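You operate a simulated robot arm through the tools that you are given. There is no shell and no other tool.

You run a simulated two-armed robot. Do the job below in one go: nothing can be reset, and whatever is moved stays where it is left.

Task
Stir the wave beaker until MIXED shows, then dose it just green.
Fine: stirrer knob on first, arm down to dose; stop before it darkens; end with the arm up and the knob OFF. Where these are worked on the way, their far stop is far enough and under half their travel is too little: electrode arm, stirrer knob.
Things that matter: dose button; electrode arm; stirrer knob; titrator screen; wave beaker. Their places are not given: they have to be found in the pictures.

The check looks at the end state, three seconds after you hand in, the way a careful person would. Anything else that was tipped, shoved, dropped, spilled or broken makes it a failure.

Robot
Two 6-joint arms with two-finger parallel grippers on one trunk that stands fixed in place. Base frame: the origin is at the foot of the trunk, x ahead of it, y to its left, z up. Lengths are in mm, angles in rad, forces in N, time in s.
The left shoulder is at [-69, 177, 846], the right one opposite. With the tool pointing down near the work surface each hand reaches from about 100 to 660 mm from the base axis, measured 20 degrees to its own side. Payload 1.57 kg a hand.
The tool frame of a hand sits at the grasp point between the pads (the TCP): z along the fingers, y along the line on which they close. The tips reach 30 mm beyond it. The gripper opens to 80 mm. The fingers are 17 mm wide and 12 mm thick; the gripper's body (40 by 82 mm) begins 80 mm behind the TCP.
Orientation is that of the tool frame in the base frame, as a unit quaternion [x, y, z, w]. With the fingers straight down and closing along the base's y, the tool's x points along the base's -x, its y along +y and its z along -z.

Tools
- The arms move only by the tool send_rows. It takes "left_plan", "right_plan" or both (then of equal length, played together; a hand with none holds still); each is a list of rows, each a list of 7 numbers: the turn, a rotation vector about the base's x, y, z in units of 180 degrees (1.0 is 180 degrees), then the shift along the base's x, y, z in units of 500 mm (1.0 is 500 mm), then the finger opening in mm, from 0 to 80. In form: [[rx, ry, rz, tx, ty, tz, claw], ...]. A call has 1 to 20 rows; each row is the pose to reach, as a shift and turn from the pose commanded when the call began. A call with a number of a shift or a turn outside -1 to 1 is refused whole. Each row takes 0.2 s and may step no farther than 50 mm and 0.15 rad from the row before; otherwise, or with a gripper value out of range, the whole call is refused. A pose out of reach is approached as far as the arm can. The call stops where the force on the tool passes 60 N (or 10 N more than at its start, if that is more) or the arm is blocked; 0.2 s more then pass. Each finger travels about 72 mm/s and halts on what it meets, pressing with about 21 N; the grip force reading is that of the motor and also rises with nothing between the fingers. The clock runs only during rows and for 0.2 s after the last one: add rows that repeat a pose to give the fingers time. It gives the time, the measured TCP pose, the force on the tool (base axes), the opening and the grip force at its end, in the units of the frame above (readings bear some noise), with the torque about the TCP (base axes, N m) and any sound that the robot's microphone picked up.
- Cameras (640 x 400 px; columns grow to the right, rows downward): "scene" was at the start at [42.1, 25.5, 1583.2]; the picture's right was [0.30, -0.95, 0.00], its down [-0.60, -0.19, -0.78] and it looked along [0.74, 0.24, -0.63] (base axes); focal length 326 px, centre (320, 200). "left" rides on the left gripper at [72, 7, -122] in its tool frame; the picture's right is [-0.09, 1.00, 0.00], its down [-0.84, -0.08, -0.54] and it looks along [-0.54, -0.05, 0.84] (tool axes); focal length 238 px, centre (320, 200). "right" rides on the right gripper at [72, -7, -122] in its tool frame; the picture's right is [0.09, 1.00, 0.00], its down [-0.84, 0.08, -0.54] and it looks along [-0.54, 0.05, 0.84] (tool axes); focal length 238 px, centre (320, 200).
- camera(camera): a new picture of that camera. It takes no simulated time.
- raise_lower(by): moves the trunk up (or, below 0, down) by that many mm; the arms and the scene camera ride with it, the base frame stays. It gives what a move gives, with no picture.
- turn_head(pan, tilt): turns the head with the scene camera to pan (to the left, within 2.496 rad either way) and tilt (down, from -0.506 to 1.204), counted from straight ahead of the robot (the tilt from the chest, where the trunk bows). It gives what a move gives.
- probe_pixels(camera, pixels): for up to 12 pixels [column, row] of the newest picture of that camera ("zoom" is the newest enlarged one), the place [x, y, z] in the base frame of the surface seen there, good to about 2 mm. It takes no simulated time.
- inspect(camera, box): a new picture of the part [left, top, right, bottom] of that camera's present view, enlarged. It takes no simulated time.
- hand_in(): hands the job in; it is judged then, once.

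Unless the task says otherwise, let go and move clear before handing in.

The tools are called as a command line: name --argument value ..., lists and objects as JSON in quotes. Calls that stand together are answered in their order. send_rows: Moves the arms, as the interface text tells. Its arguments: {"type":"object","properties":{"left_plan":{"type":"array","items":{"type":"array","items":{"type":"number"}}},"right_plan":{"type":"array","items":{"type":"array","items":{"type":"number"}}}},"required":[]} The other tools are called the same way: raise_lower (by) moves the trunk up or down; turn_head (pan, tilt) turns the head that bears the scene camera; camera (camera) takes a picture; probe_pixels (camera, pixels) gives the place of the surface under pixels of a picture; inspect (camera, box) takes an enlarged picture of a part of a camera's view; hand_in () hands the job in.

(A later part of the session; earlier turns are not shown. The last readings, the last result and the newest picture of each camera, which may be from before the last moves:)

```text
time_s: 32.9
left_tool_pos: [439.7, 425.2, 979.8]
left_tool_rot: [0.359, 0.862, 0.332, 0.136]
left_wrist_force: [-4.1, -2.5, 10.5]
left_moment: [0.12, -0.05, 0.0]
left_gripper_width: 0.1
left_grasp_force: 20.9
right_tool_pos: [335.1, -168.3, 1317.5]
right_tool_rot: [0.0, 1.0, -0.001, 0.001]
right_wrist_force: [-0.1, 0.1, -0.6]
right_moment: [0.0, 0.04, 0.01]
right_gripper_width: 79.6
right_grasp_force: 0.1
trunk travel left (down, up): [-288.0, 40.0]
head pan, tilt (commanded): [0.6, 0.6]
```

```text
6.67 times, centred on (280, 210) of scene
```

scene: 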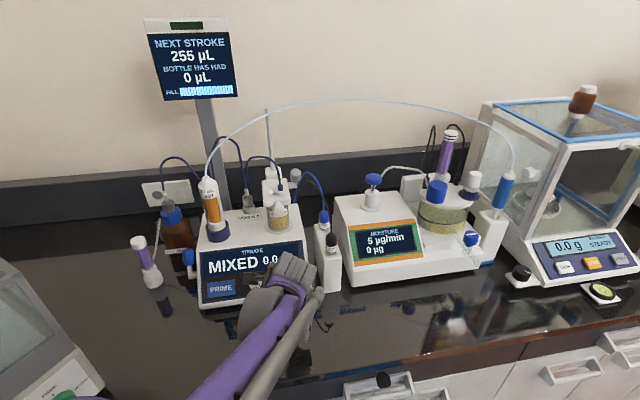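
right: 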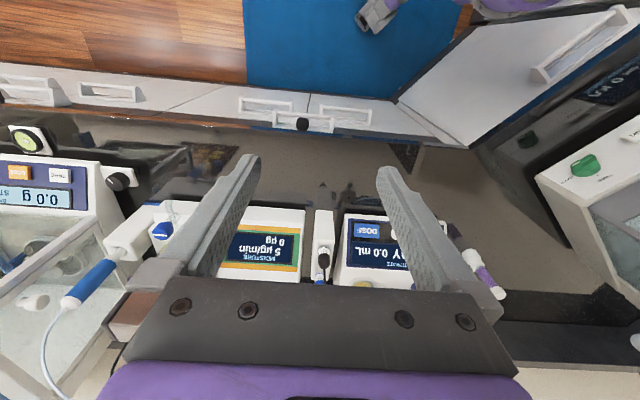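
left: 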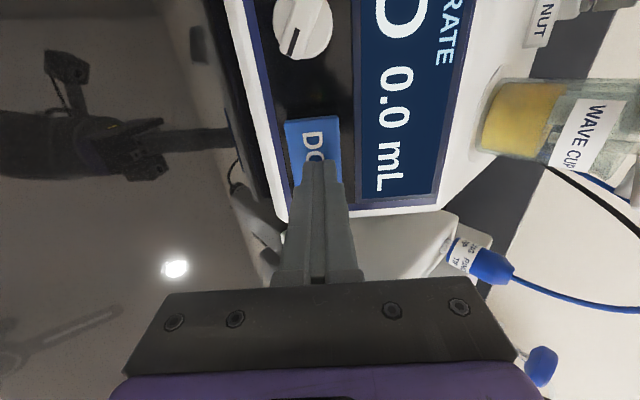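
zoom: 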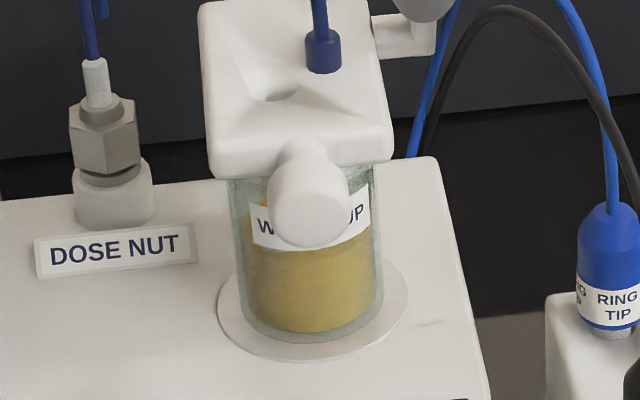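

2.0 mL now, about 0.5 mL per 0.7 s of holding, and still yellow. I'll carry on in single steps with a colour check after each.

send_rows --left_plan '[[0, 0, 0, 0, 0, 0, 0]]'

inspect --camera "left" --box '[340, 0, 640, 220]'

```text
time_s: 33.3
left_tool_pos: [440.3, 425.0, 980.5]
left_tool_rot: [0.36, 0.862, 0.331, 0.135]
left_wrist_force: [-4.2, -3.0, 10.0]
left_moment: [0.07, -0.02, 0.01]
left_gripper_width: 0.0
left_grasp_force: 21.1
right_tool_pos: [335.9, -168.7, 1317.9]
right_tool_rot: [0.0, 1.0, 0.0, 0.001]
right_wrist_force: [0.6, 0.6, 0.0]
right_moment: [0.02, -0.03, 0.01]
right_gripper_width: 80.4
right_grasp_force: 0.0
trunk travel left (down, up): [-288.0, 40.0]
head pan, tilt (commanded): [0.6, 0.6]
```

```text
1.82 times, centred on (490, 110) of left
```

zoom: 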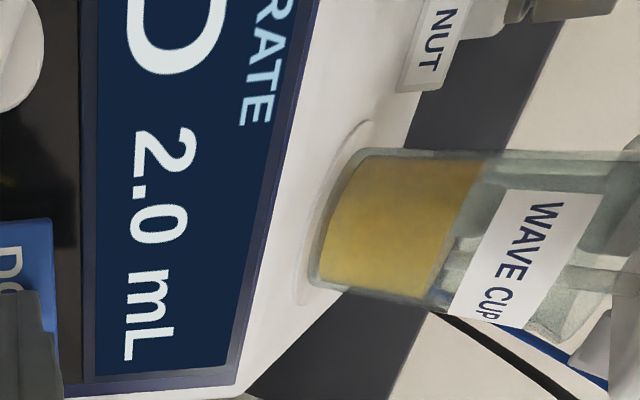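

The readout is still 2.0 mL and the liquid yellow. I'll hold one more step.

send_rows --left_plan '[[0, 0, 0, 0, 0, 0, 0]]'

inspect --camera "left" --box '[340, 0, 640, 220]'

```text
time_s: 33.7
left_tool_pos: [439.6, 424.6, 979.7]
left_tool_rot: [0.36, 0.862, 0.331, 0.135]
left_wrist_force: [-5.1, -3.7, 9.4]
left_moment: [0.05, 0.01, 0.0]
left_gripper_width: 0.0
left_grasp_force: 20.7
right_tool_pos: [335.9, -168.6, 1317.2]
right_tool_rot: [0.0, 1.0, -0.001, 0.002]
right_wrist_force: [0.2, -0.7, 0.0]
right_moment: [-0.01, 0.01, 0.01]
right_gripper_width: 79.9
right_grasp_force: 0.0
trunk travel left (down, up): [-288.0, 40.0]
head pan, tilt (commanded): [0.6, 0.6]
```

```text
1.82 times, centred on (490, 110) of left
```

zoom: 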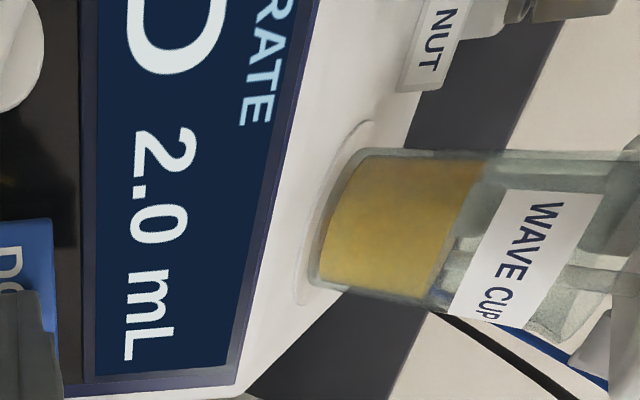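

Still 2.0 mL and yellow. I'll hold another step.

send_rows --left_plan '[[0, 0, 0, 0, 0, 0, 0]]'

inspect --camera "left" --box '[340, 0, 640, 220]'

```text
time_s: 34.1
left_tool_pos: [439.8, 425.4, 980.7]
left_tool_rot: [0.359, 0.862, 0.332, 0.136]
left_wrist_force: [-5.7, -4.8, 8.8]
left_moment: [0.01, 0.03, 0.01]
left_gripper_width: 0.0
left_grasp_force: 21.2
right_tool_pos: [336.4, -168.4, 1318.5]
right_tool_rot: [0.0, 1.0, 0.0, 0.001]
right_wrist_force: [0.6, 0.4, 0.0]
right_moment: [-0.01, 0.0, 0.02]
right_gripper_width: 80.2
right_grasp_force: 0.1
trunk travel left (down, up): [-288.0, 40.0]
head pan, tilt (commanded): [0.6, 0.6]
```

```text
1.82 times, centred on (490, 110) of left
```

zoom: 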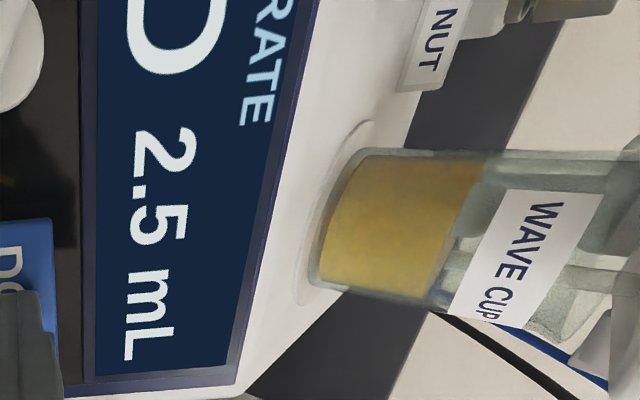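

2.5 mL and still yellow. I'll continue, one step at a time.

send_rows --left_plan '[[0, 0, 0, 0, 0, 0, 0]]'

inspect --camera "left" --box '[340, 0, 640, 220]'

```text
time_s: 34.5
left_tool_pos: [439.7, 425.3, 978.8]
left_tool_rot: [0.36, 0.861, 0.333, 0.135]
left_wrist_force: [-6.4, -5.1, 8.0]
left_moment: [-0.02, 0.03, 0.0]
left_gripper_width: 0.0
left_grasp_force: 21.1
right_tool_pos: [336.4, -168.0, 1318.9]
right_tool_rot: [0.001, 1.0, 0.0, 0.001]
right_wrist_force: [0.1, -1.4, 0.7]
right_moment: [-0.02, -0.01, 0.0]
right_gripper_width: 80.1
right_grasp_force: 0.0
trunk travel left (down, up): [-288.0, 40.0]
head pan, tilt (commanded): [0.6, 0.6]
```

```text
1.82 times, centred on (490, 110) of left
```

zoom: 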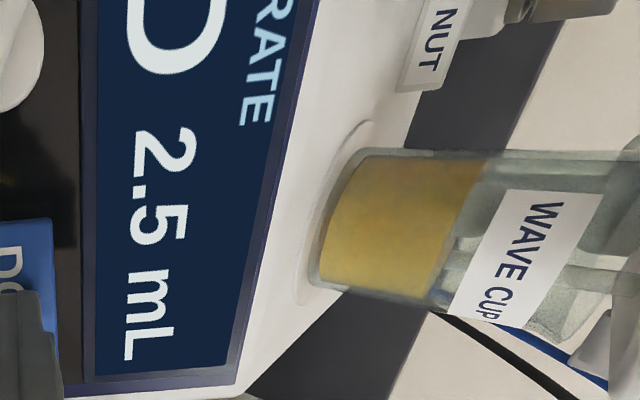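

Still 2.5 mL and yellow; I'll hold another step.

send_rows --left_plan '[[0, 0, 0, 0, 0, 0, 0]]'

inspect --camera "left" --box '[340, 0, 640, 220]'

```text
time_s: 34.9
left_tool_pos: [440.2, 425.1, 980.2]
left_tool_rot: [0.36, 0.861, 0.332, 0.136]
left_wrist_force: [-5.5, -4.4, 7.4]
left_moment: [-0.01, 0.01, 0.05]
left_gripper_width: 0.1
left_grasp_force: 20.6
right_tool_pos: [335.3, -168.1, 1317.8]
right_tool_rot: [0.0, 1.0, 0.001, 0.001]
right_wrist_force: [-0.8, -0.5, 0.9]
right_moment: [0.0, 0.03, -0.02]
right_gripper_width: 80.0
right_grasp_force: 0.1
trunk travel left (down, up): [-288.0, 40.0]
head pan, tilt (commanded): [0.6, 0.6]
```

```text
1.82 times, centred on (490, 110) of left
```

zoom: 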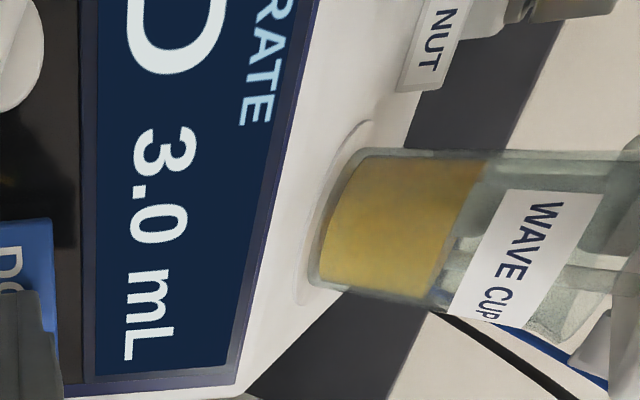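

3.0 mL and still yellow. Doses of 0.5 mL come roughly every 0.9 s. I'll continue.

send_rows --left_plan '[[0, 0, 0, 0, 0, 0, 0]]'

inspect --camera "left" --box '[340, 0, 640, 220]'

```text
time_s: 35.3
left_tool_pos: [440.6, 425.3, 980.7]
left_tool_rot: [0.36, 0.861, 0.332, 0.136]
left_wrist_force: [-7.0, -6.9, 8.0]
left_moment: [-0.02, 0.09, 0.02]
left_gripper_width: 0.2
left_grasp_force: 21.2
right_tool_pos: [335.5, -168.1, 1318.2]
right_tool_rot: [0.0, 1.0, 0.001, 0.001]
right_wrist_force: [0.3, -0.2, 0.8]
right_moment: [-0.01, 0.01, 0.01]
right_gripper_width: 79.9
right_grasp_force: 0.2
trunk travel left (down, up): [-288.0, 40.0]
head pan, tilt (commanded): [0.6, 0.6]
```

```text
1.82 times, centred on (490, 110) of left
```

zoom: 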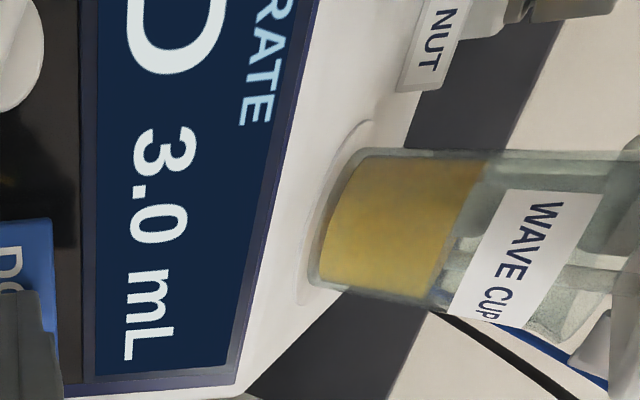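

3.0 mL, still yellow; another step.

send_rows --left_plan '[[0, 0, 0, 0, 0, 0, 0]]'

inspect --camera "left" --box '[340, 0, 640, 220]'

inspect --camera "scene" --box '[180, 140, 340, 310]'

```text
time_s: 35.7
left_tool_pos: [439.4, 425.2, 980.0]
left_tool_rot: [0.36, 0.861, 0.332, 0.135]
left_wrist_force: [-6.8, -6.3, 7.5]
left_moment: [-0.05, 0.07, 0.05]
left_gripper_width: 0.0
left_grasp_force: 21.2
right_tool_pos: [336.0, -167.7, 1318.6]
right_tool_rot: [0.001, 1.0, 0.001, 0.001]
right_wrist_force: [0.3, 0.3, -0.3]
right_moment: [-0.01, -0.04, -0.04]
right_gripper_width: 79.9
right_grasp_force: 0.0
trunk travel left (down, up): [-288.0, 40.0]
head pan, tilt (commanded): [0.6, 0.6]
```

```text
1.82 times, centred on (490, 110) of left
```

zoom: 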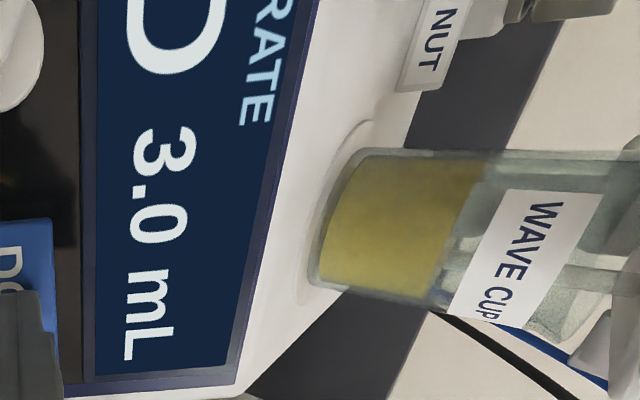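

```text
2.35 times, centred on (260, 225) of scene
```

zoom: 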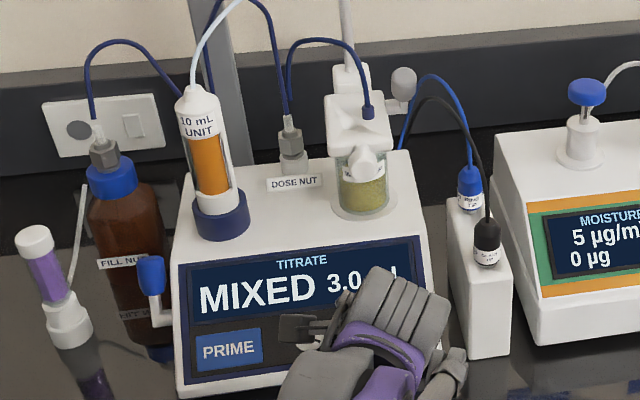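

The liquid has just shifted toward yellow-green at 3.0 mL, with a lag behind the dose. I'll lift off the button at once and wait to see how the colour settles.

send_rows --left_plan '[[0, 0, 0, -0.012, -0.012, 0.0192, 0], [0, 0, 0, -0.012, -0.012, 0.0192, 0]]'

inspect --camera "left" --box '[340, 0, 640, 220]'

inspect --camera "scene" --box '[240, 180, 320, 240]'

```text
time_s: 36.3
left_tool_pos: [435.9, 420.8, 988.7]
left_tool_rot: [0.36, 0.862, 0.331, 0.135]
left_wrist_force: [-0.3, 0.5, -1.3]
left_moment: [0.01, 0.02, -0.01]
left_gripper_width: 0.0
left_grasp_force: 21.7
right_tool_pos: [336.8, -167.7, 1318.1]
right_tool_rot: [0.0, 1.0, 0.001, 0.001]
right_wrist_force: [0.2, -0.3, 0.2]
right_moment: [-0.05, 0.02, 0.01]
right_gripper_width: 79.9
right_grasp_force: 0.1
trunk travel left (down, up): [-288.0, 40.0]
head pan, tilt (commanded): [0.6, 0.6]
```

```text
1.82 times, centred on (490, 110) of left
```

zoom: 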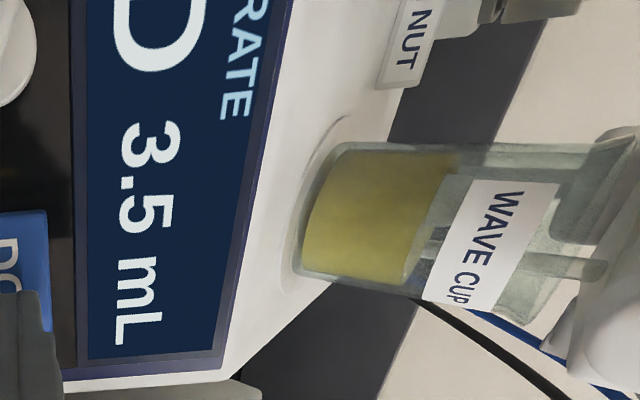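

```text
6.67 times, centred on (280, 210) of scene
```

zoom: 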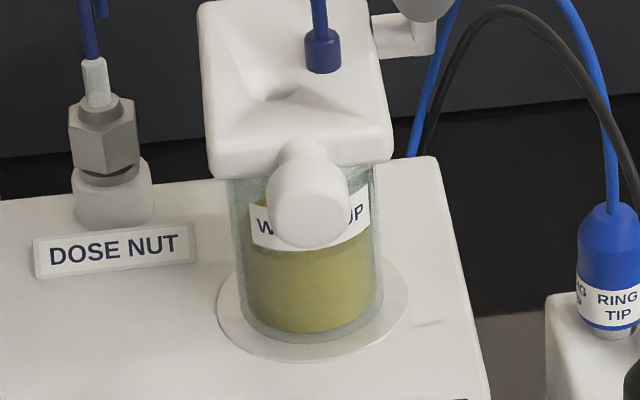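

A last 0.5 mL landed as I released (3.5 mL), and the liquid is yellow-green. I'll wait without pressing and watch the colour settle.

send_rows --left_plan '[[0, 0, 0, 0, 0, 0, 0], [0, 0, 0, 0, 0, 0, 0], [0, 0, 0, 0, 0, 0, 0], [0, 0, 0, 0, 0, 0, 0]]'

inspect --camera "left" --box '[340, 0, 640, 220]'

inspect --camera "scene" --box '[240, 180, 320, 240]'

```text
time_s: 37.3
left_tool_pos: [435.6, 419.1, 989.5]
left_tool_rot: [0.36, 0.862, 0.331, 0.135]
left_wrist_force: [-0.6, 0.5, -0.1]
left_moment: [-0.03, 0.0, 0.0]
left_gripper_width: 0.2
left_grasp_force: 21.1
right_tool_pos: [337.2, -167.6, 1318.3]
right_tool_rot: [0.0, 1.0, 0.0, 0.0]
right_wrist_force: [0.3, -0.9, -0.3]
right_moment: [0.02, 0.03, 0.05]
right_gripper_width: 79.7
right_grasp_force: 0.1
trunk travel left (down, up): [-288.0, 40.0]
head pan, tilt (commanded): [0.6, 0.6]
```

```text
1.82 times, centred on (490, 110) of left
```

zoom: 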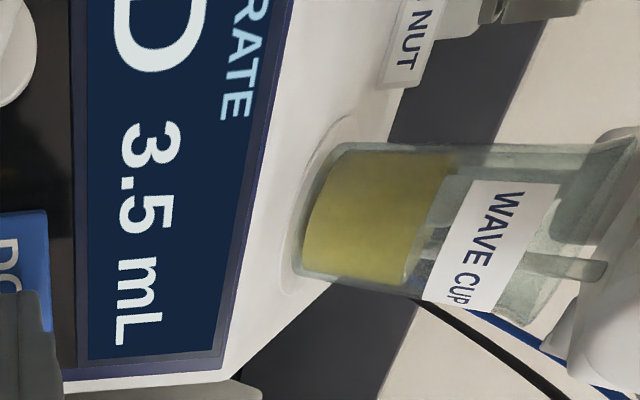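

```text
6.67 times, centred on (280, 210) of scene
```

zoom: 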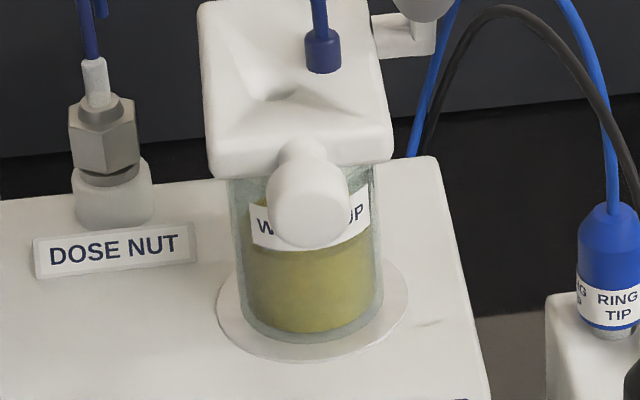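

It's a steady yellow-green at 3.5 mL, not yet a clear green. I'll wait 2 s more to see whether it's still changing.

send_rows --left_plan '[[0, 0, 0, 0, 0, 0, 0], [0, 0, 0, 0, 0, 0, 0], [0, 0, 0, 0, 0, 0, 0], [0, 0, 0, 0, 0, 0, 0], [0, 0, 0, 0, 0, 0, 0], [0, 0, 0, 0, 0, 0, 0], [0, 0, 0, 0, 0, 0, 0], [0, 0, 0, 0, 0, 0, 0], [0, 0, 0, 0, 0, 0, 0]]'

inspect --camera "left" --box '[480, 60, 600, 150]'

camera --camera "scene"

```text
time_s: 39.3
left_tool_pos: [436.0, 419.8, 988.8]
left_tool_rot: [0.36, 0.861, 0.332, 0.135]
left_wrist_force: [-0.8, -0.3, 0.1]
left_moment: [0.0, 0.0, 0.03]
left_gripper_width: 0.0
left_grasp_force: 21.1
right_tool_pos: [336.1, -166.8, 1317.8]
right_tool_rot: [0.0, 1.0, 0.0, 0.0]
right_wrist_force: [0.3, -0.3, -0.2]
right_moment: [0.02, -0.02, 0.02]
right_gripper_width: 79.6
right_grasp_force: 0.1
trunk travel left (down, up): [-288.0, 40.0]
head pan, tilt (commanded): [0.6, 0.6]
```

```text
4.44 times, centred on (540, 105) of left
```

zoom: 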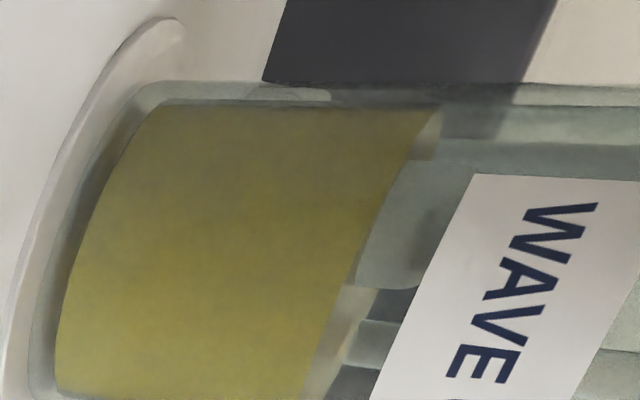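

```text
taken
```

scene: 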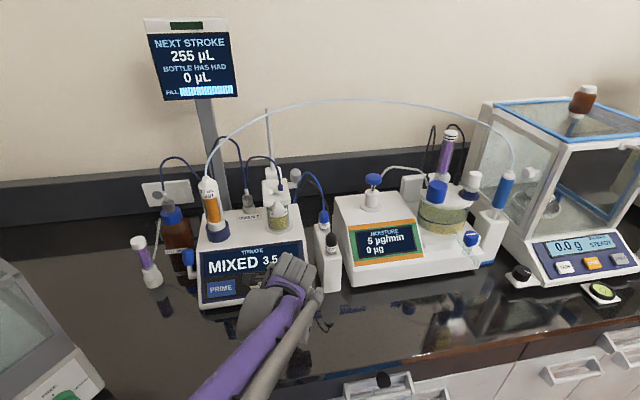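

The colour has held steady since 37 s: a dull yellow-green. Before deciding whether that's "just green", I'll turn the head to read the SAMPLE SHADES chart on the wall.

turn_head --pan 0.25 --tilt -0.1

camera --camera "scene"

```text
time_s: 40.4
left_tool_pos: [435.8, 420.1, 990.0]
left_tool_rot: [0.36, 0.861, 0.332, 0.135]
left_wrist_force: [0.2, -0.3, 0.0]
left_moment: [-0.01, 0.0, 0.0]
left_gripper_width: 0.0
left_grasp_force: 20.8
right_tool_pos: [336.6, -166.8, 1317.7]
right_tool_rot: [0.0, 1.0, 0.0, 0.0]
right_wrist_force: [0.5, 0.1, 0.4]
right_moment: [0.02, 0.05, 0.0]
right_gripper_width: 79.7
right_grasp_force: 0.0
trunk travel left (down, up): [-288.0, 40.0]
head pan, tilt (commanded): [0.25, -0.099]
```

```text
taken
```

scene: 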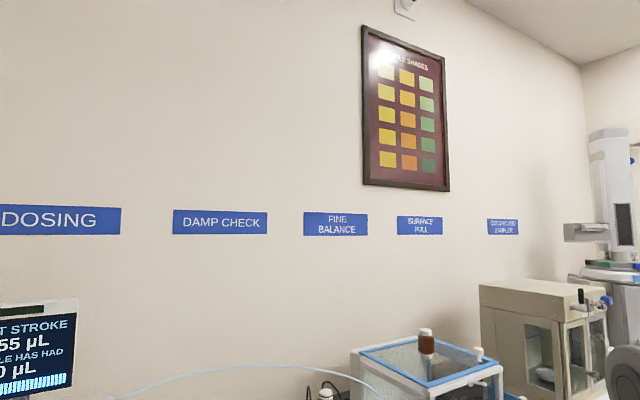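

inspect --camera "scene" --box '[350, 15, 460, 200]'

turn_head --pan 0.7 --tilt 0.65

camera --camera "scene"

```text
2.16 times, centred on (405, 108) of scene
```

zoom: 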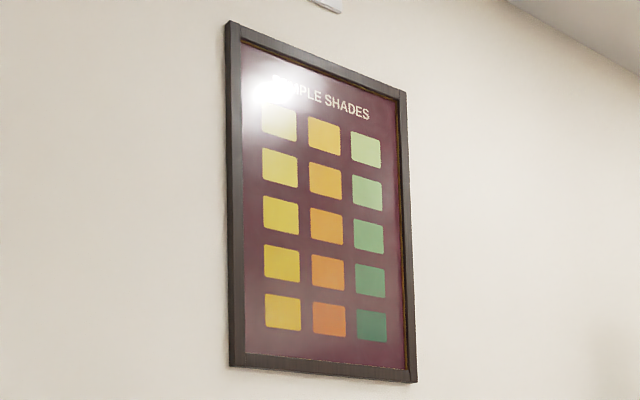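

```text
time_s: 41.5
left_tool_pos: [436.2, 420.2, 989.1]
left_tool_rot: [0.36, 0.861, 0.332, 0.135]
left_wrist_force: [-0.5, -0.6, 0.0]
left_moment: [0.0, 0.01, 0.0]
left_gripper_width: 0.0
left_grasp_force: 21.0
right_tool_pos: [337.1, -167.7, 1318.8]
right_tool_rot: [-0.001, 1.0, 0.0, 0.0]
right_wrist_force: [-0.2, -0.1, -0.6]
right_moment: [0.01, 0.0, 0.01]
right_gripper_width: 80.1
right_grasp_force: 0.1
trunk travel left (down, up): [-288.0, 40.0]
head pan, tilt (commanded): [0.7, 0.649]
```

```text
taken
```

scene: 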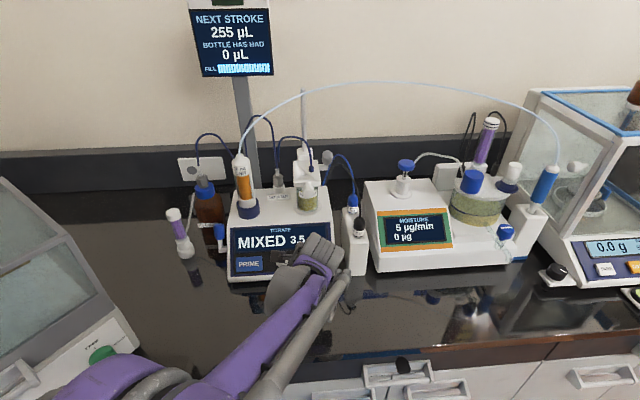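

The chart's third column runs from light green to dark green, and the beaker's present yellow-green matches none of those greens yet. I'll look closely at the liquid from both cameras again.

inspect --camera "scene" --box '[280, 165, 340, 220]'

inspect --camera "left" --box '[400, 40, 600, 180]'

inspect --camera "scene" --box '[220, 140, 350, 290]'

```text
7.27 times, centred on (310, 192) of scene
```

zoom: 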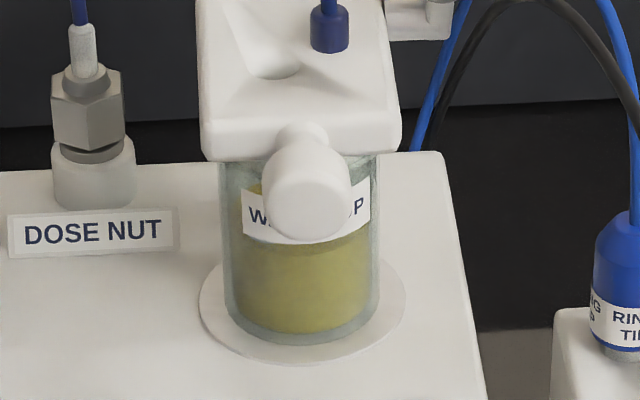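

```text
2.86 times, centred on (500, 110) of left
```

zoom: 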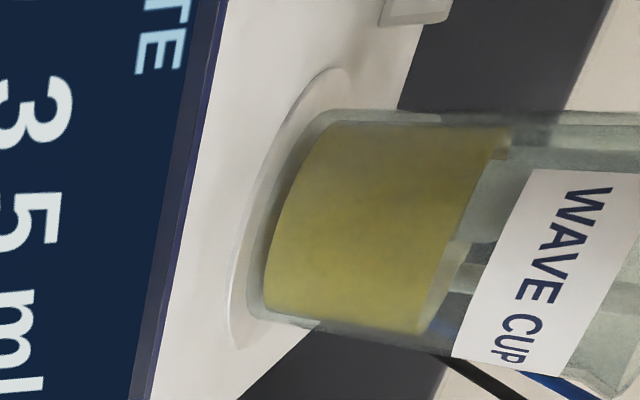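

```text
2.67 times, centred on (285, 215) of scene
```

zoom: 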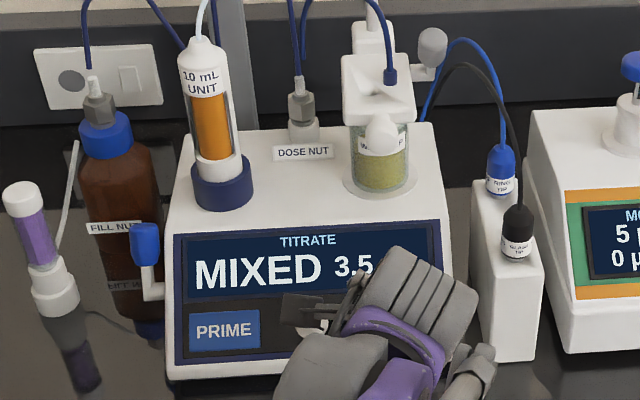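

The liquid is clearly between yellow and green, and I suspect it ramps with small additions. I'll give one very brief tap, like the first one that barely registered, and see which way the colour moves.

send_rows --left_plan '[[0, 0, 0, 0.0082, 0.0082, -0.0131, 0], [0, 0, 0, 0.0115, 0.0115, -0.0184, 0], [0, 0, 0, 0, 0, 0, 0], [0, 0, 0, 0, 0, 0, 0], [0, 0, 0, 0, 0, 0, 0], [0, 0, 0, 0, 0, 0, 0]]'

inspect --camera "left" --box '[400, 40, 600, 180]'

inspect --camera "scene" --box '[280, 165, 340, 220]'

```text
time_s: 42.9
left_tool_pos: [436.9, 420.0, 991.7]
left_tool_rot: [0.36, 0.862, 0.331, 0.135]
left_wrist_force: [0.5, 0.0, 0.4]
left_moment: [0.0, 0.01, 0.01]
left_gripper_width: 0.2
left_grasp_force: 20.9
right_tool_pos: [336.0, -167.4, 1317.3]
right_tool_rot: [0.0, 1.0, 0.0, 0.0]
right_wrist_force: [-1.4, 0.2, 0.0]
right_moment: [0.01, -0.01, 0.01]
right_gripper_width: 80.0
right_grasp_force: 0.1
trunk travel left (down, up): [-288.0, 40.0]
head pan, tilt (commanded): [0.7, 0.649]
heard: click
```

```text
2.86 times, centred on (500, 110) of left
```

zoom: 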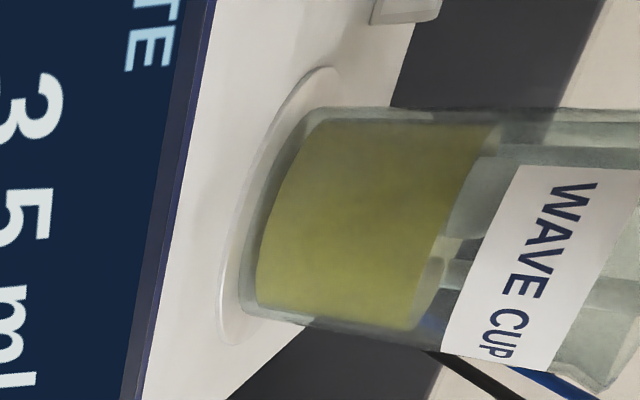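

```text
7.27 times, centred on (310, 192) of scene
```

zoom: 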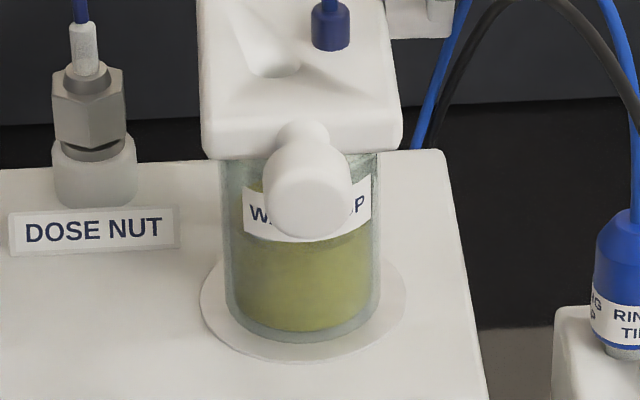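

That tap made the liquid visibly greener while the readout stayed at 3.5 mL, so volume and colour both change continuously. I'll tap again and compare.

send_rows --left_plan '[[0, 0, 0, 0.0082, 0.0082, -0.0131, 0], [0, 0, 0, 0.0115, 0.0115, -0.0184, 0], [0, 0, 0, 0, 0, 0, 0], [0, 0, 0, 0, 0, 0, 0], [0, 0, 0, 0, 0, 0, 0], [0, 0, 0, 0, 0, 0, 0]]'

inspect --camera "left" --box '[400, 40, 600, 180]'

inspect --camera "scene" --box '[280, 165, 340, 220]'

```text
time_s: 44.3
left_tool_pos: [435.3, 419.3, 991.8]
left_tool_rot: [0.359, 0.862, 0.332, 0.136]
left_wrist_force: [0.3, -0.5, 0.1]
left_moment: [0.0, -0.06, -0.02]
left_gripper_width: 0.0
left_grasp_force: 20.6
right_tool_pos: [337.0, -167.1, 1317.8]
right_tool_rot: [0.0, 1.0, 0.0, 0.001]
right_wrist_force: [0.0, -0.4, 0.0]
right_moment: [0.01, 0.01, 0.0]
right_gripper_width: 80.1
right_grasp_force: 0.0
trunk travel left (down, up): [-288.0, 40.0]
head pan, tilt (commanded): [0.7, 0.649]
heard: click
```

```text
2.86 times, centred on (500, 110) of left
```

zoom: 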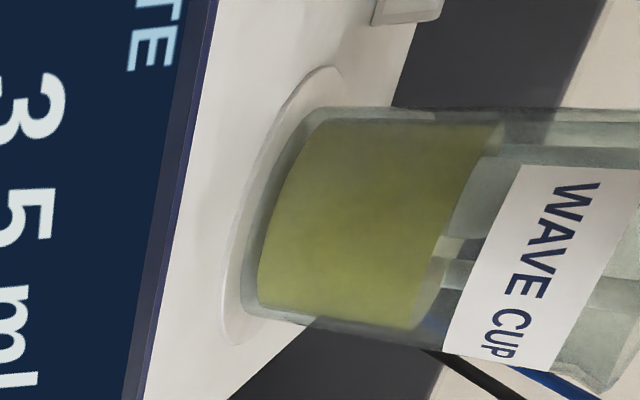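

```text
7.27 times, centred on (310, 192) of scene
```

zoom: 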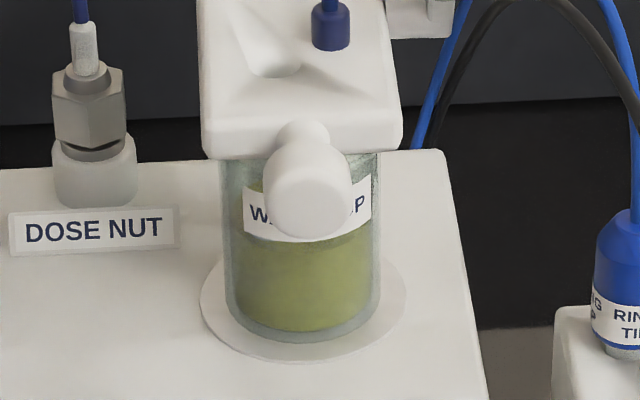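

Greener again, now olive-green, with no darkening. I'll tap once more.

send_rows --left_plan '[[0, 0, 0, 0.0082, 0.0082, -0.0131, 0], [0, 0, 0, 0.0115, 0.0115, -0.0184, 0], [0, 0, 0, 0, 0, 0, 0], [0, 0, 0, 0, 0, 0, 0], [0, 0, 0, 0, 0, 0, 0], [0, 0, 0, 0, 0, 0, 0]]'

inspect --camera "left" --box '[400, 40, 600, 180]'

inspect --camera "scene" --box '[280, 165, 340, 220]'

```text
time_s: 45.7
left_tool_pos: [435.1, 417.7, 990.2]
left_tool_rot: [0.36, 0.862, 0.331, 0.136]
left_wrist_force: [0.1, -0.2, 0.0]
left_moment: [-0.01, 0.03, -0.05]
left_gripper_width: 0.0
left_grasp_force: 21.2
right_tool_pos: [335.9, -167.6, 1318.1]
right_tool_rot: [0.0, 1.0, 0.0, 0.0]
right_wrist_force: [0.1, 0.1, 0.3]
right_moment: [-0.01, -0.02, -0.01]
right_gripper_width: 79.9
right_grasp_force: 0.1
trunk travel left (down, up): [-288.0, 40.0]
head pan, tilt (commanded): [0.7, 0.649]
heard: click
```

```text
2.86 times, centred on (500, 110) of left
```

zoom: 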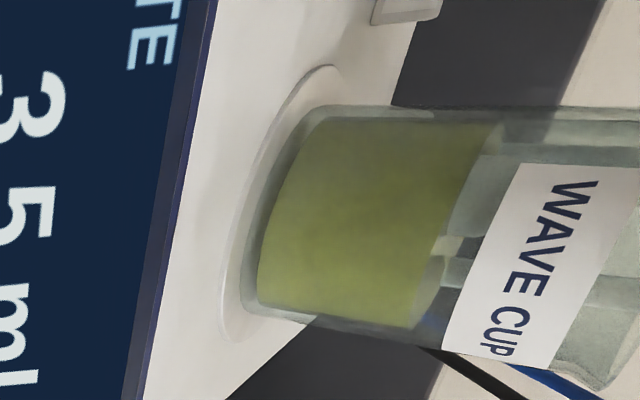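

```text
7.27 times, centred on (310, 192) of scene
```

zoom: 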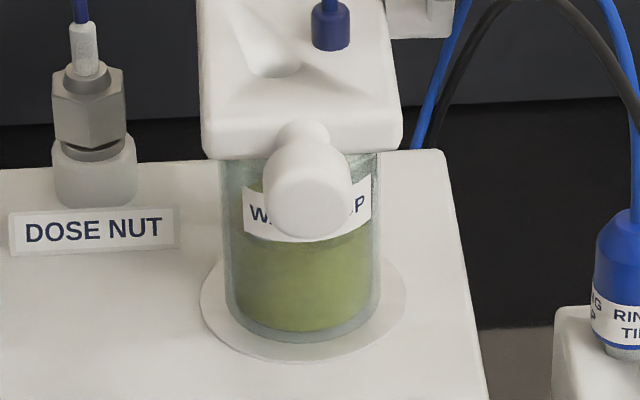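

It's greener again (a grassy olive) and still not darker. The readout stays at 3.5; I'll tap once more.

send_rows --left_plan '[[0, 0, 0, 0.0082, 0.0082, -0.0131, 0], [0, 0, 0, 0.0115, 0.0115, -0.0184, 0], [0, 0, 0, 0, 0, 0, 0], [0, 0, 0, 0, 0, 0, 0], [0, 0, 0, 0, 0, 0, 0], [0, 0, 0, 0, 0, 0, 0]]'

inspect --camera "left" --box '[400, 40, 600, 180]'

inspect --camera "scene" --box '[280, 165, 340, 220]'

```text
time_s: 47.1
left_tool_pos: [434.4, 419.7, 990.5]
left_tool_rot: [0.359, 0.862, 0.331, 0.135]
left_wrist_force: [-0.1, -0.3, -0.3]
left_moment: [0.0, -0.01, -0.03]
left_gripper_width: 0.0
left_grasp_force: 20.7
right_tool_pos: [336.4, -166.9, 1317.9]
right_tool_rot: [0.0, 1.0, 0.0, 0.0]
right_wrist_force: [-0.7, 0.1, -0.4]
right_moment: [0.01, 0.02, 0.0]
right_gripper_width: 80.2
right_grasp_force: 0.1
trunk travel left (down, up): [-288.0, 40.0]
head pan, tilt (commanded): [0.7, 0.649]
heard: click
```

```text
2.86 times, centred on (500, 110) of left
```

zoom: 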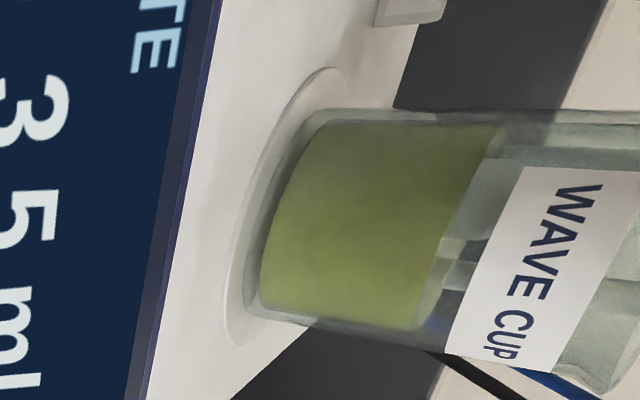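

```text
7.27 times, centred on (310, 192) of scene
```

zoom: 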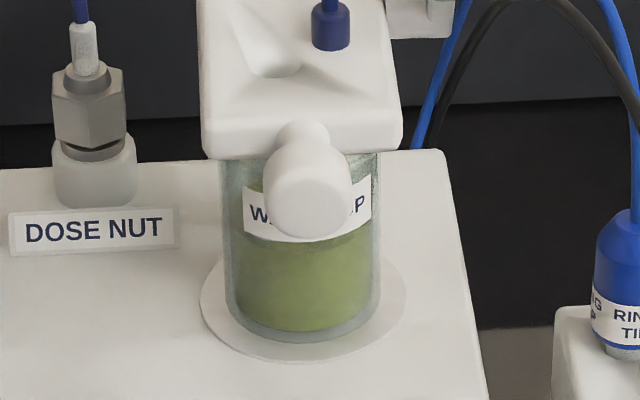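

Now it reads as green rather than olive. To be sure it's past the endpoint and not still turning, I'll make one more brief tap and watch for a plateau.

send_rows --left_plan '[[0, 0, 0, 0.0082, 0.0082, -0.0131, 0], [0, 0, 0, 0.0115, 0.0115, -0.0184, 0], [0, 0, 0, 0, 0, 0, 0], [0, 0, 0, 0, 0, 0, 0], [0, 0, 0, 0, 0, 0, 0], [0, 0, 0, 0, 0, 0, 0]]'

inspect --camera "left" --box '[400, 40, 600, 180]'

inspect --camera "scene" --box '[280, 165, 340, 220]'

```text
time_s: 48.5
left_tool_pos: [435.9, 418.3, 989.5]
left_tool_rot: [0.36, 0.862, 0.331, 0.135]
left_wrist_force: [-0.3, -0.8, -0.8]
left_moment: [0.01, 0.04, 0.0]
left_gripper_width: 0.0
left_grasp_force: 21.2
right_tool_pos: [336.7, -167.1, 1317.7]
right_tool_rot: [0.0, 1.0, 0.0, 0.0]
right_wrist_force: [-0.3, 0.1, -0.4]
right_moment: [0.0, -0.02, 0.01]
right_gripper_width: 80.0
right_grasp_force: 0.1
trunk travel left (down, up): [-288.0, 40.0]
head pan, tilt (commanded): [0.7, 0.649]
heard: click
```

```text
2.86 times, centred on (500, 110) of left
```

zoom: 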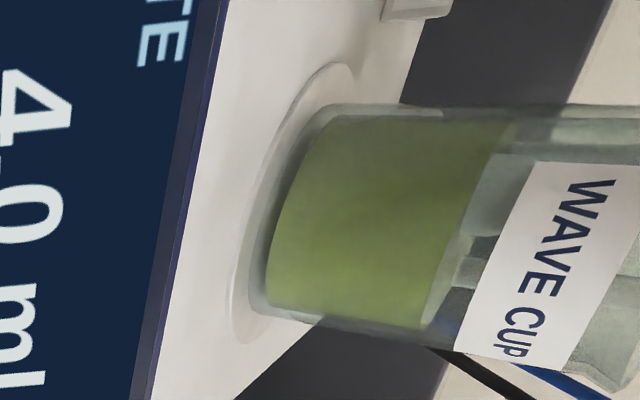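

```text
7.27 times, centred on (310, 192) of scene
```

zoom: 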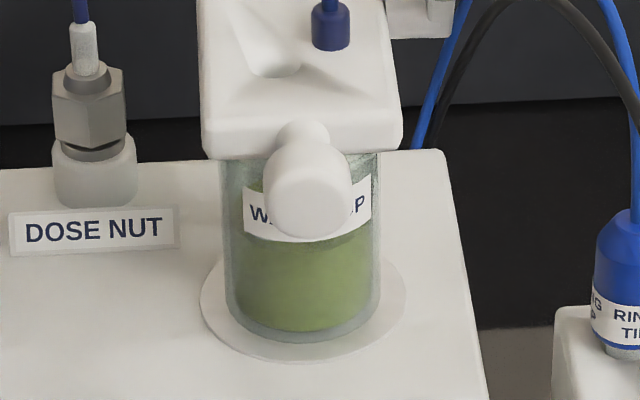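

The readout turned to 4.0 mL and the liquid is a clear mid-green, not darker than before. Each tap still shifts the hue a little, so I'll make one more small tap to find the plateau.

send_rows --left_plan '[[0, 0, 0, 0.0082, 0.0082, -0.0131, 0], [0, 0, 0, 0.0115, 0.0115, -0.0184, 0], [0, 0, 0, 0, 0, 0, 0], [0, 0, 0, 0, 0, 0, 0], [0, 0, 0, 0, 0, 0, 0], [0, 0, 0, 0, 0, 0, 0]]'

inspect --camera "left" --box '[400, 40, 600, 180]'

inspect --camera "scene" --box '[280, 165, 340, 220]'

```text
time_s: 49.9
left_tool_pos: [437.1, 418.0, 990.1]
left_tool_rot: [0.359, 0.862, 0.331, 0.135]
left_wrist_force: [0.0, -0.3, 0.9]
left_moment: [0.02, -0.01, 0.01]
left_gripper_width: 0.1
left_grasp_force: 20.7
right_tool_pos: [337.1, -167.0, 1318.4]
right_tool_rot: [0.0, 1.0, 0.0, 0.0]
right_wrist_force: [-0.5, 0.3, 0.5]
right_moment: [0.0, -0.03, 0.02]
right_gripper_width: 79.8
right_grasp_force: 0.1
trunk travel left (down, up): [-288.0, 40.0]
head pan, tilt (commanded): [0.7, 0.649]
heard: click
```

```text
2.86 times, centred on (500, 110) of left
```

zoom: 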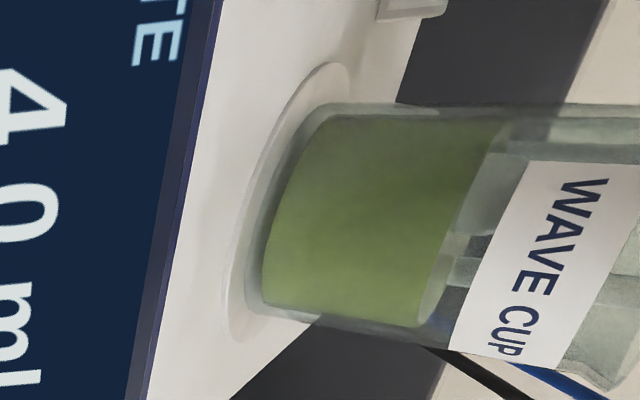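

```text
7.27 times, centred on (310, 192) of scene
```

zoom: 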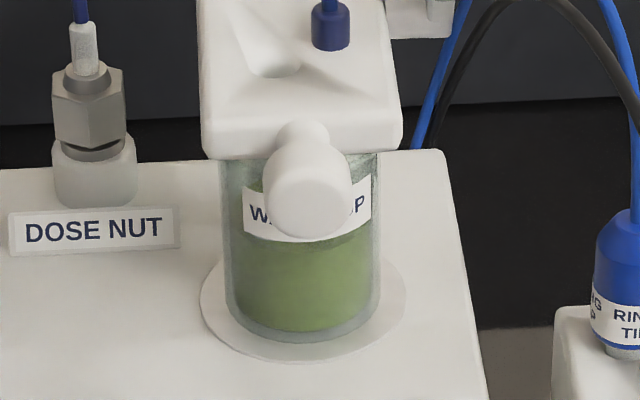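

By the timing the true volume is about 3.9 mL (0.5 mL/s while held, about 0.1 mL per tap), and the liquid is distinctly green. I'll enlarge small patches of the liquid to judge the shade precisely before deciding on any more.

inspect --camera "left" --box '[500, 110, 514, 120]'

inspect --camera "scene" --box '[303, 201, 311, 206]'

camera --camera "left"

```text
16.00 times, centred on (507, 115) of left
```

zoom: 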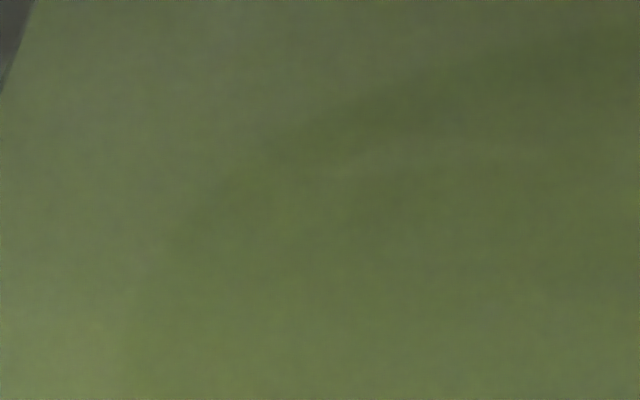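

```text
16.00 times, centred on (307, 204) of scene
```

zoom: 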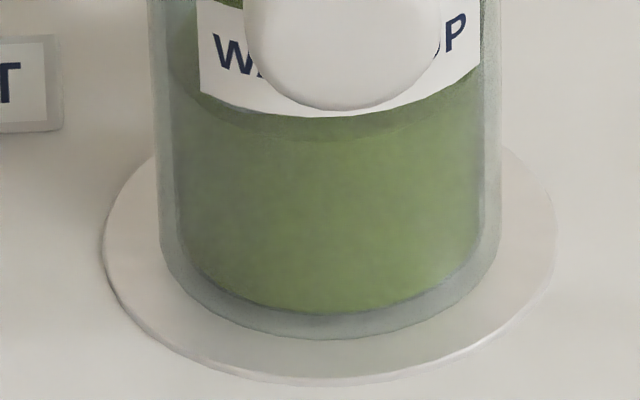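

```text
taken
```

left: 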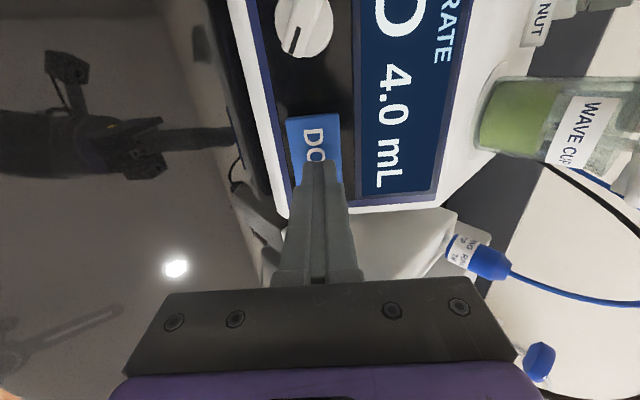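

The patches read as true green (greener than red) and not dark. I'll make one more 0.1 mL tap and compare the same scene patch, to see whether the shade has stopped shifting.

send_rows --left_plan '[[0, 0, 0, 0.0082, 0.0082, -0.0131, 0], [0, 0, 0, 0.0115, 0.0115, -0.0184, 0], [0, 0, 0, 0, 0, 0, 0], [0, 0, 0, 0, 0, 0, 0], [0, 0, 0, 0, 0, 0, 0], [0, 0, 0, 0, 0, 0, 0]]'

inspect --camera "scene" --box '[303, 201, 311, 206]'

inspect --camera "left" --box '[500, 110, 514, 120]'

inspect --camera "left" --box '[400, 40, 600, 180]'

```text
time_s: 51.3
left_tool_pos: [434.9, 419.5, 989.7]
left_tool_rot: [0.36, 0.862, 0.331, 0.135]
left_wrist_force: [-0.1, -0.9, 0.2]
left_moment: [0.01, -0.01, 0.01]
left_gripper_width: 0.1
left_grasp_force: 21.8
right_tool_pos: [336.4, -166.6, 1316.7]
right_tool_rot: [0.0, 1.0, 0.0, 0.0]
right_wrist_force: [0.4, -0.2, 0.1]
right_moment: [0.02, 0.0, -0.02]
right_gripper_width: 79.9
right_grasp_force: 0.2
trunk travel left (down, up): [-288.0, 40.0]
head pan, tilt (commanded): [0.7, 0.649]
heard: click
```

```text
16.00 times, centred on (307, 204) of scene
```

zoom: 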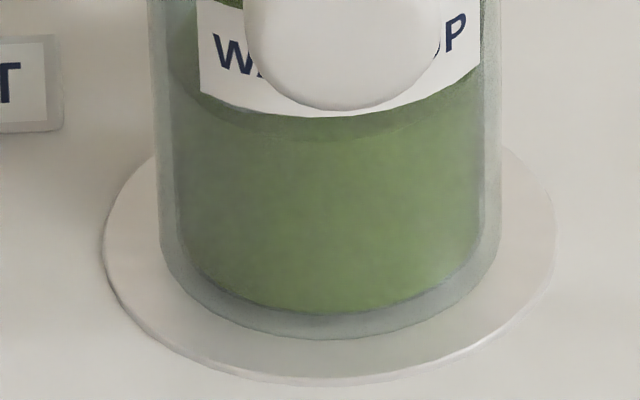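

```text
16.00 times, centred on (507, 115) of left
```

zoom: 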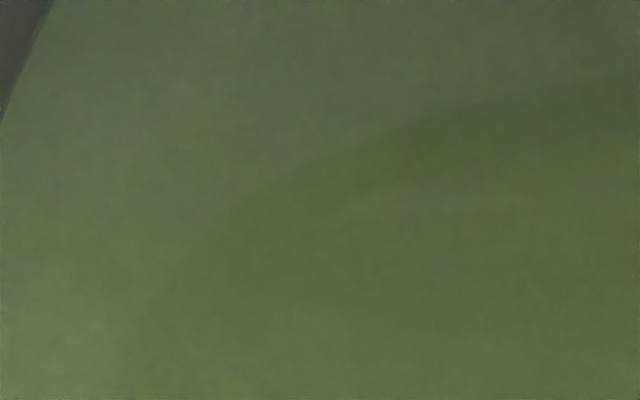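

```text
2.86 times, centred on (500, 110) of left
```

zoom: 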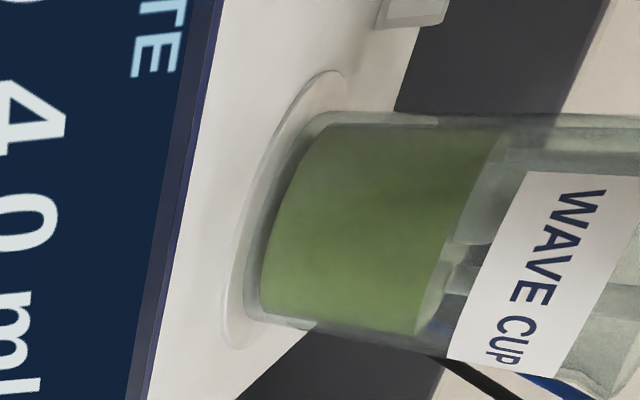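

Only a slight further shift toward green and no loss of brightness. Since it's still moving a little each tap, I'll do another tap and compare again.

send_rows --left_plan '[[0, 0, 0, 0.0082, 0.0082, -0.0131, 0], [0, 0, 0, 0.0115, 0.0115, -0.0184, 0], [0, 0, 0, 0, 0, 0, 0], [0, 0, 0, 0, 0, 0, 0], [0, 0, 0, 0, 0, 0, 0], [0, 0, 0, 0, 0, 0, 0]]'

inspect --camera "scene" --box '[303, 201, 311, 206]'

inspect --camera "left" --box '[400, 40, 600, 180]'

```text
time_s: 52.7
left_tool_pos: [436.5, 421.4, 990.2]
left_tool_rot: [0.359, 0.862, 0.331, 0.135]
left_wrist_force: [-0.1, -0.5, -0.4]
left_moment: [0.03, 0.0, -0.01]
left_gripper_width: 0.0
left_grasp_force: 20.6
right_tool_pos: [338.0, -167.6, 1318.6]
right_tool_rot: [0.0, 1.0, -0.001, 0.0]
right_wrist_force: [0.5, 0.1, 0.6]
right_moment: [0.0, -0.04, 0.01]
right_gripper_width: 79.8
right_grasp_force: 0.1
trunk travel left (down, up): [-288.0, 40.0]
head pan, tilt (commanded): [0.7, 0.649]
heard: click
```

```text
16.00 times, centred on (307, 204) of scene
```

zoom: 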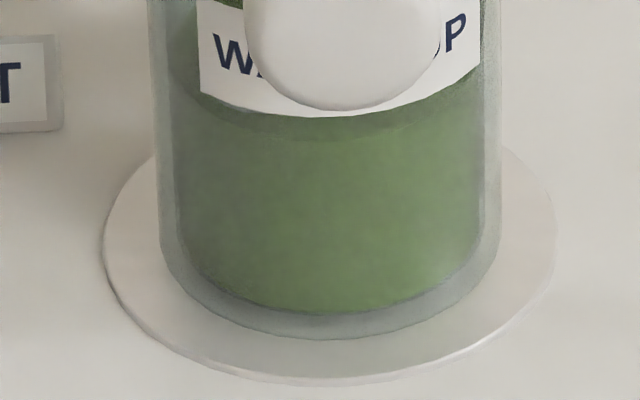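

```text
2.86 times, centred on (500, 110) of left
```

zoom: 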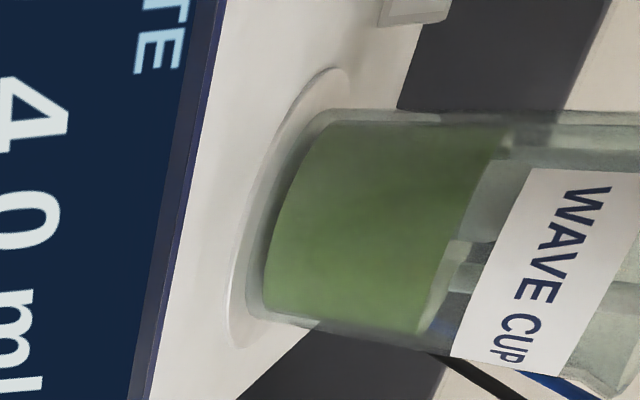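

It's a solid green now, with brightness unchanged. The shift per tap is shrinking; I'll do one more tap to confirm that the shade has levelled off.

send_rows --left_plan '[[0, 0, 0, 0.0082, 0.0082, -0.0131, 0], [0, 0, 0, 0.0115, 0.0115, -0.0184, 0], [0, 0, 0, 0, 0, 0, 0], [0, 0, 0, 0, 0, 0, 0], [0, 0, 0, 0, 0, 0, 0], [0, 0, 0, 0, 0, 0, 0]]'

inspect --camera "scene" --box '[303, 201, 311, 206]'

inspect --camera "left" --box '[400, 40, 600, 180]'

```text
time_s: 54.1
left_tool_pos: [436.5, 420.0, 990.8]
left_tool_rot: [0.36, 0.862, 0.33, 0.135]
left_wrist_force: [0.0, 0.5, 0.3]
left_moment: [0.01, 0.01, -0.01]
left_gripper_width: 0.0
left_grasp_force: 20.9
right_tool_pos: [337.3, -167.7, 1318.0]
right_tool_rot: [-0.001, 1.0, 0.0, 0.0]
right_wrist_force: [0.1, -0.2, 0.7]
right_moment: [-0.01, 0.0, -0.02]
right_gripper_width: 79.9
right_grasp_force: 0.2
trunk travel left (down, up): [-288.0, 40.0]
head pan, tilt (commanded): [0.7, 0.649]
heard: click
```

```text
16.00 times, centred on (307, 204) of scene
```

zoom: 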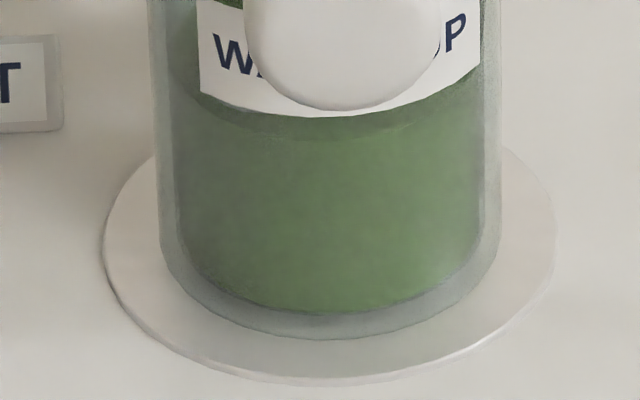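

```text
2.86 times, centred on (500, 110) of left
```

zoom: 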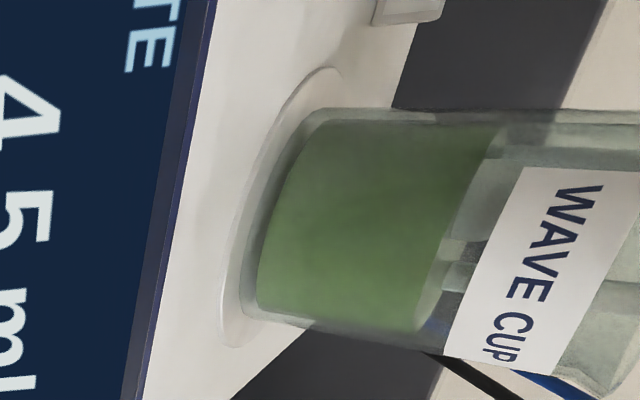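

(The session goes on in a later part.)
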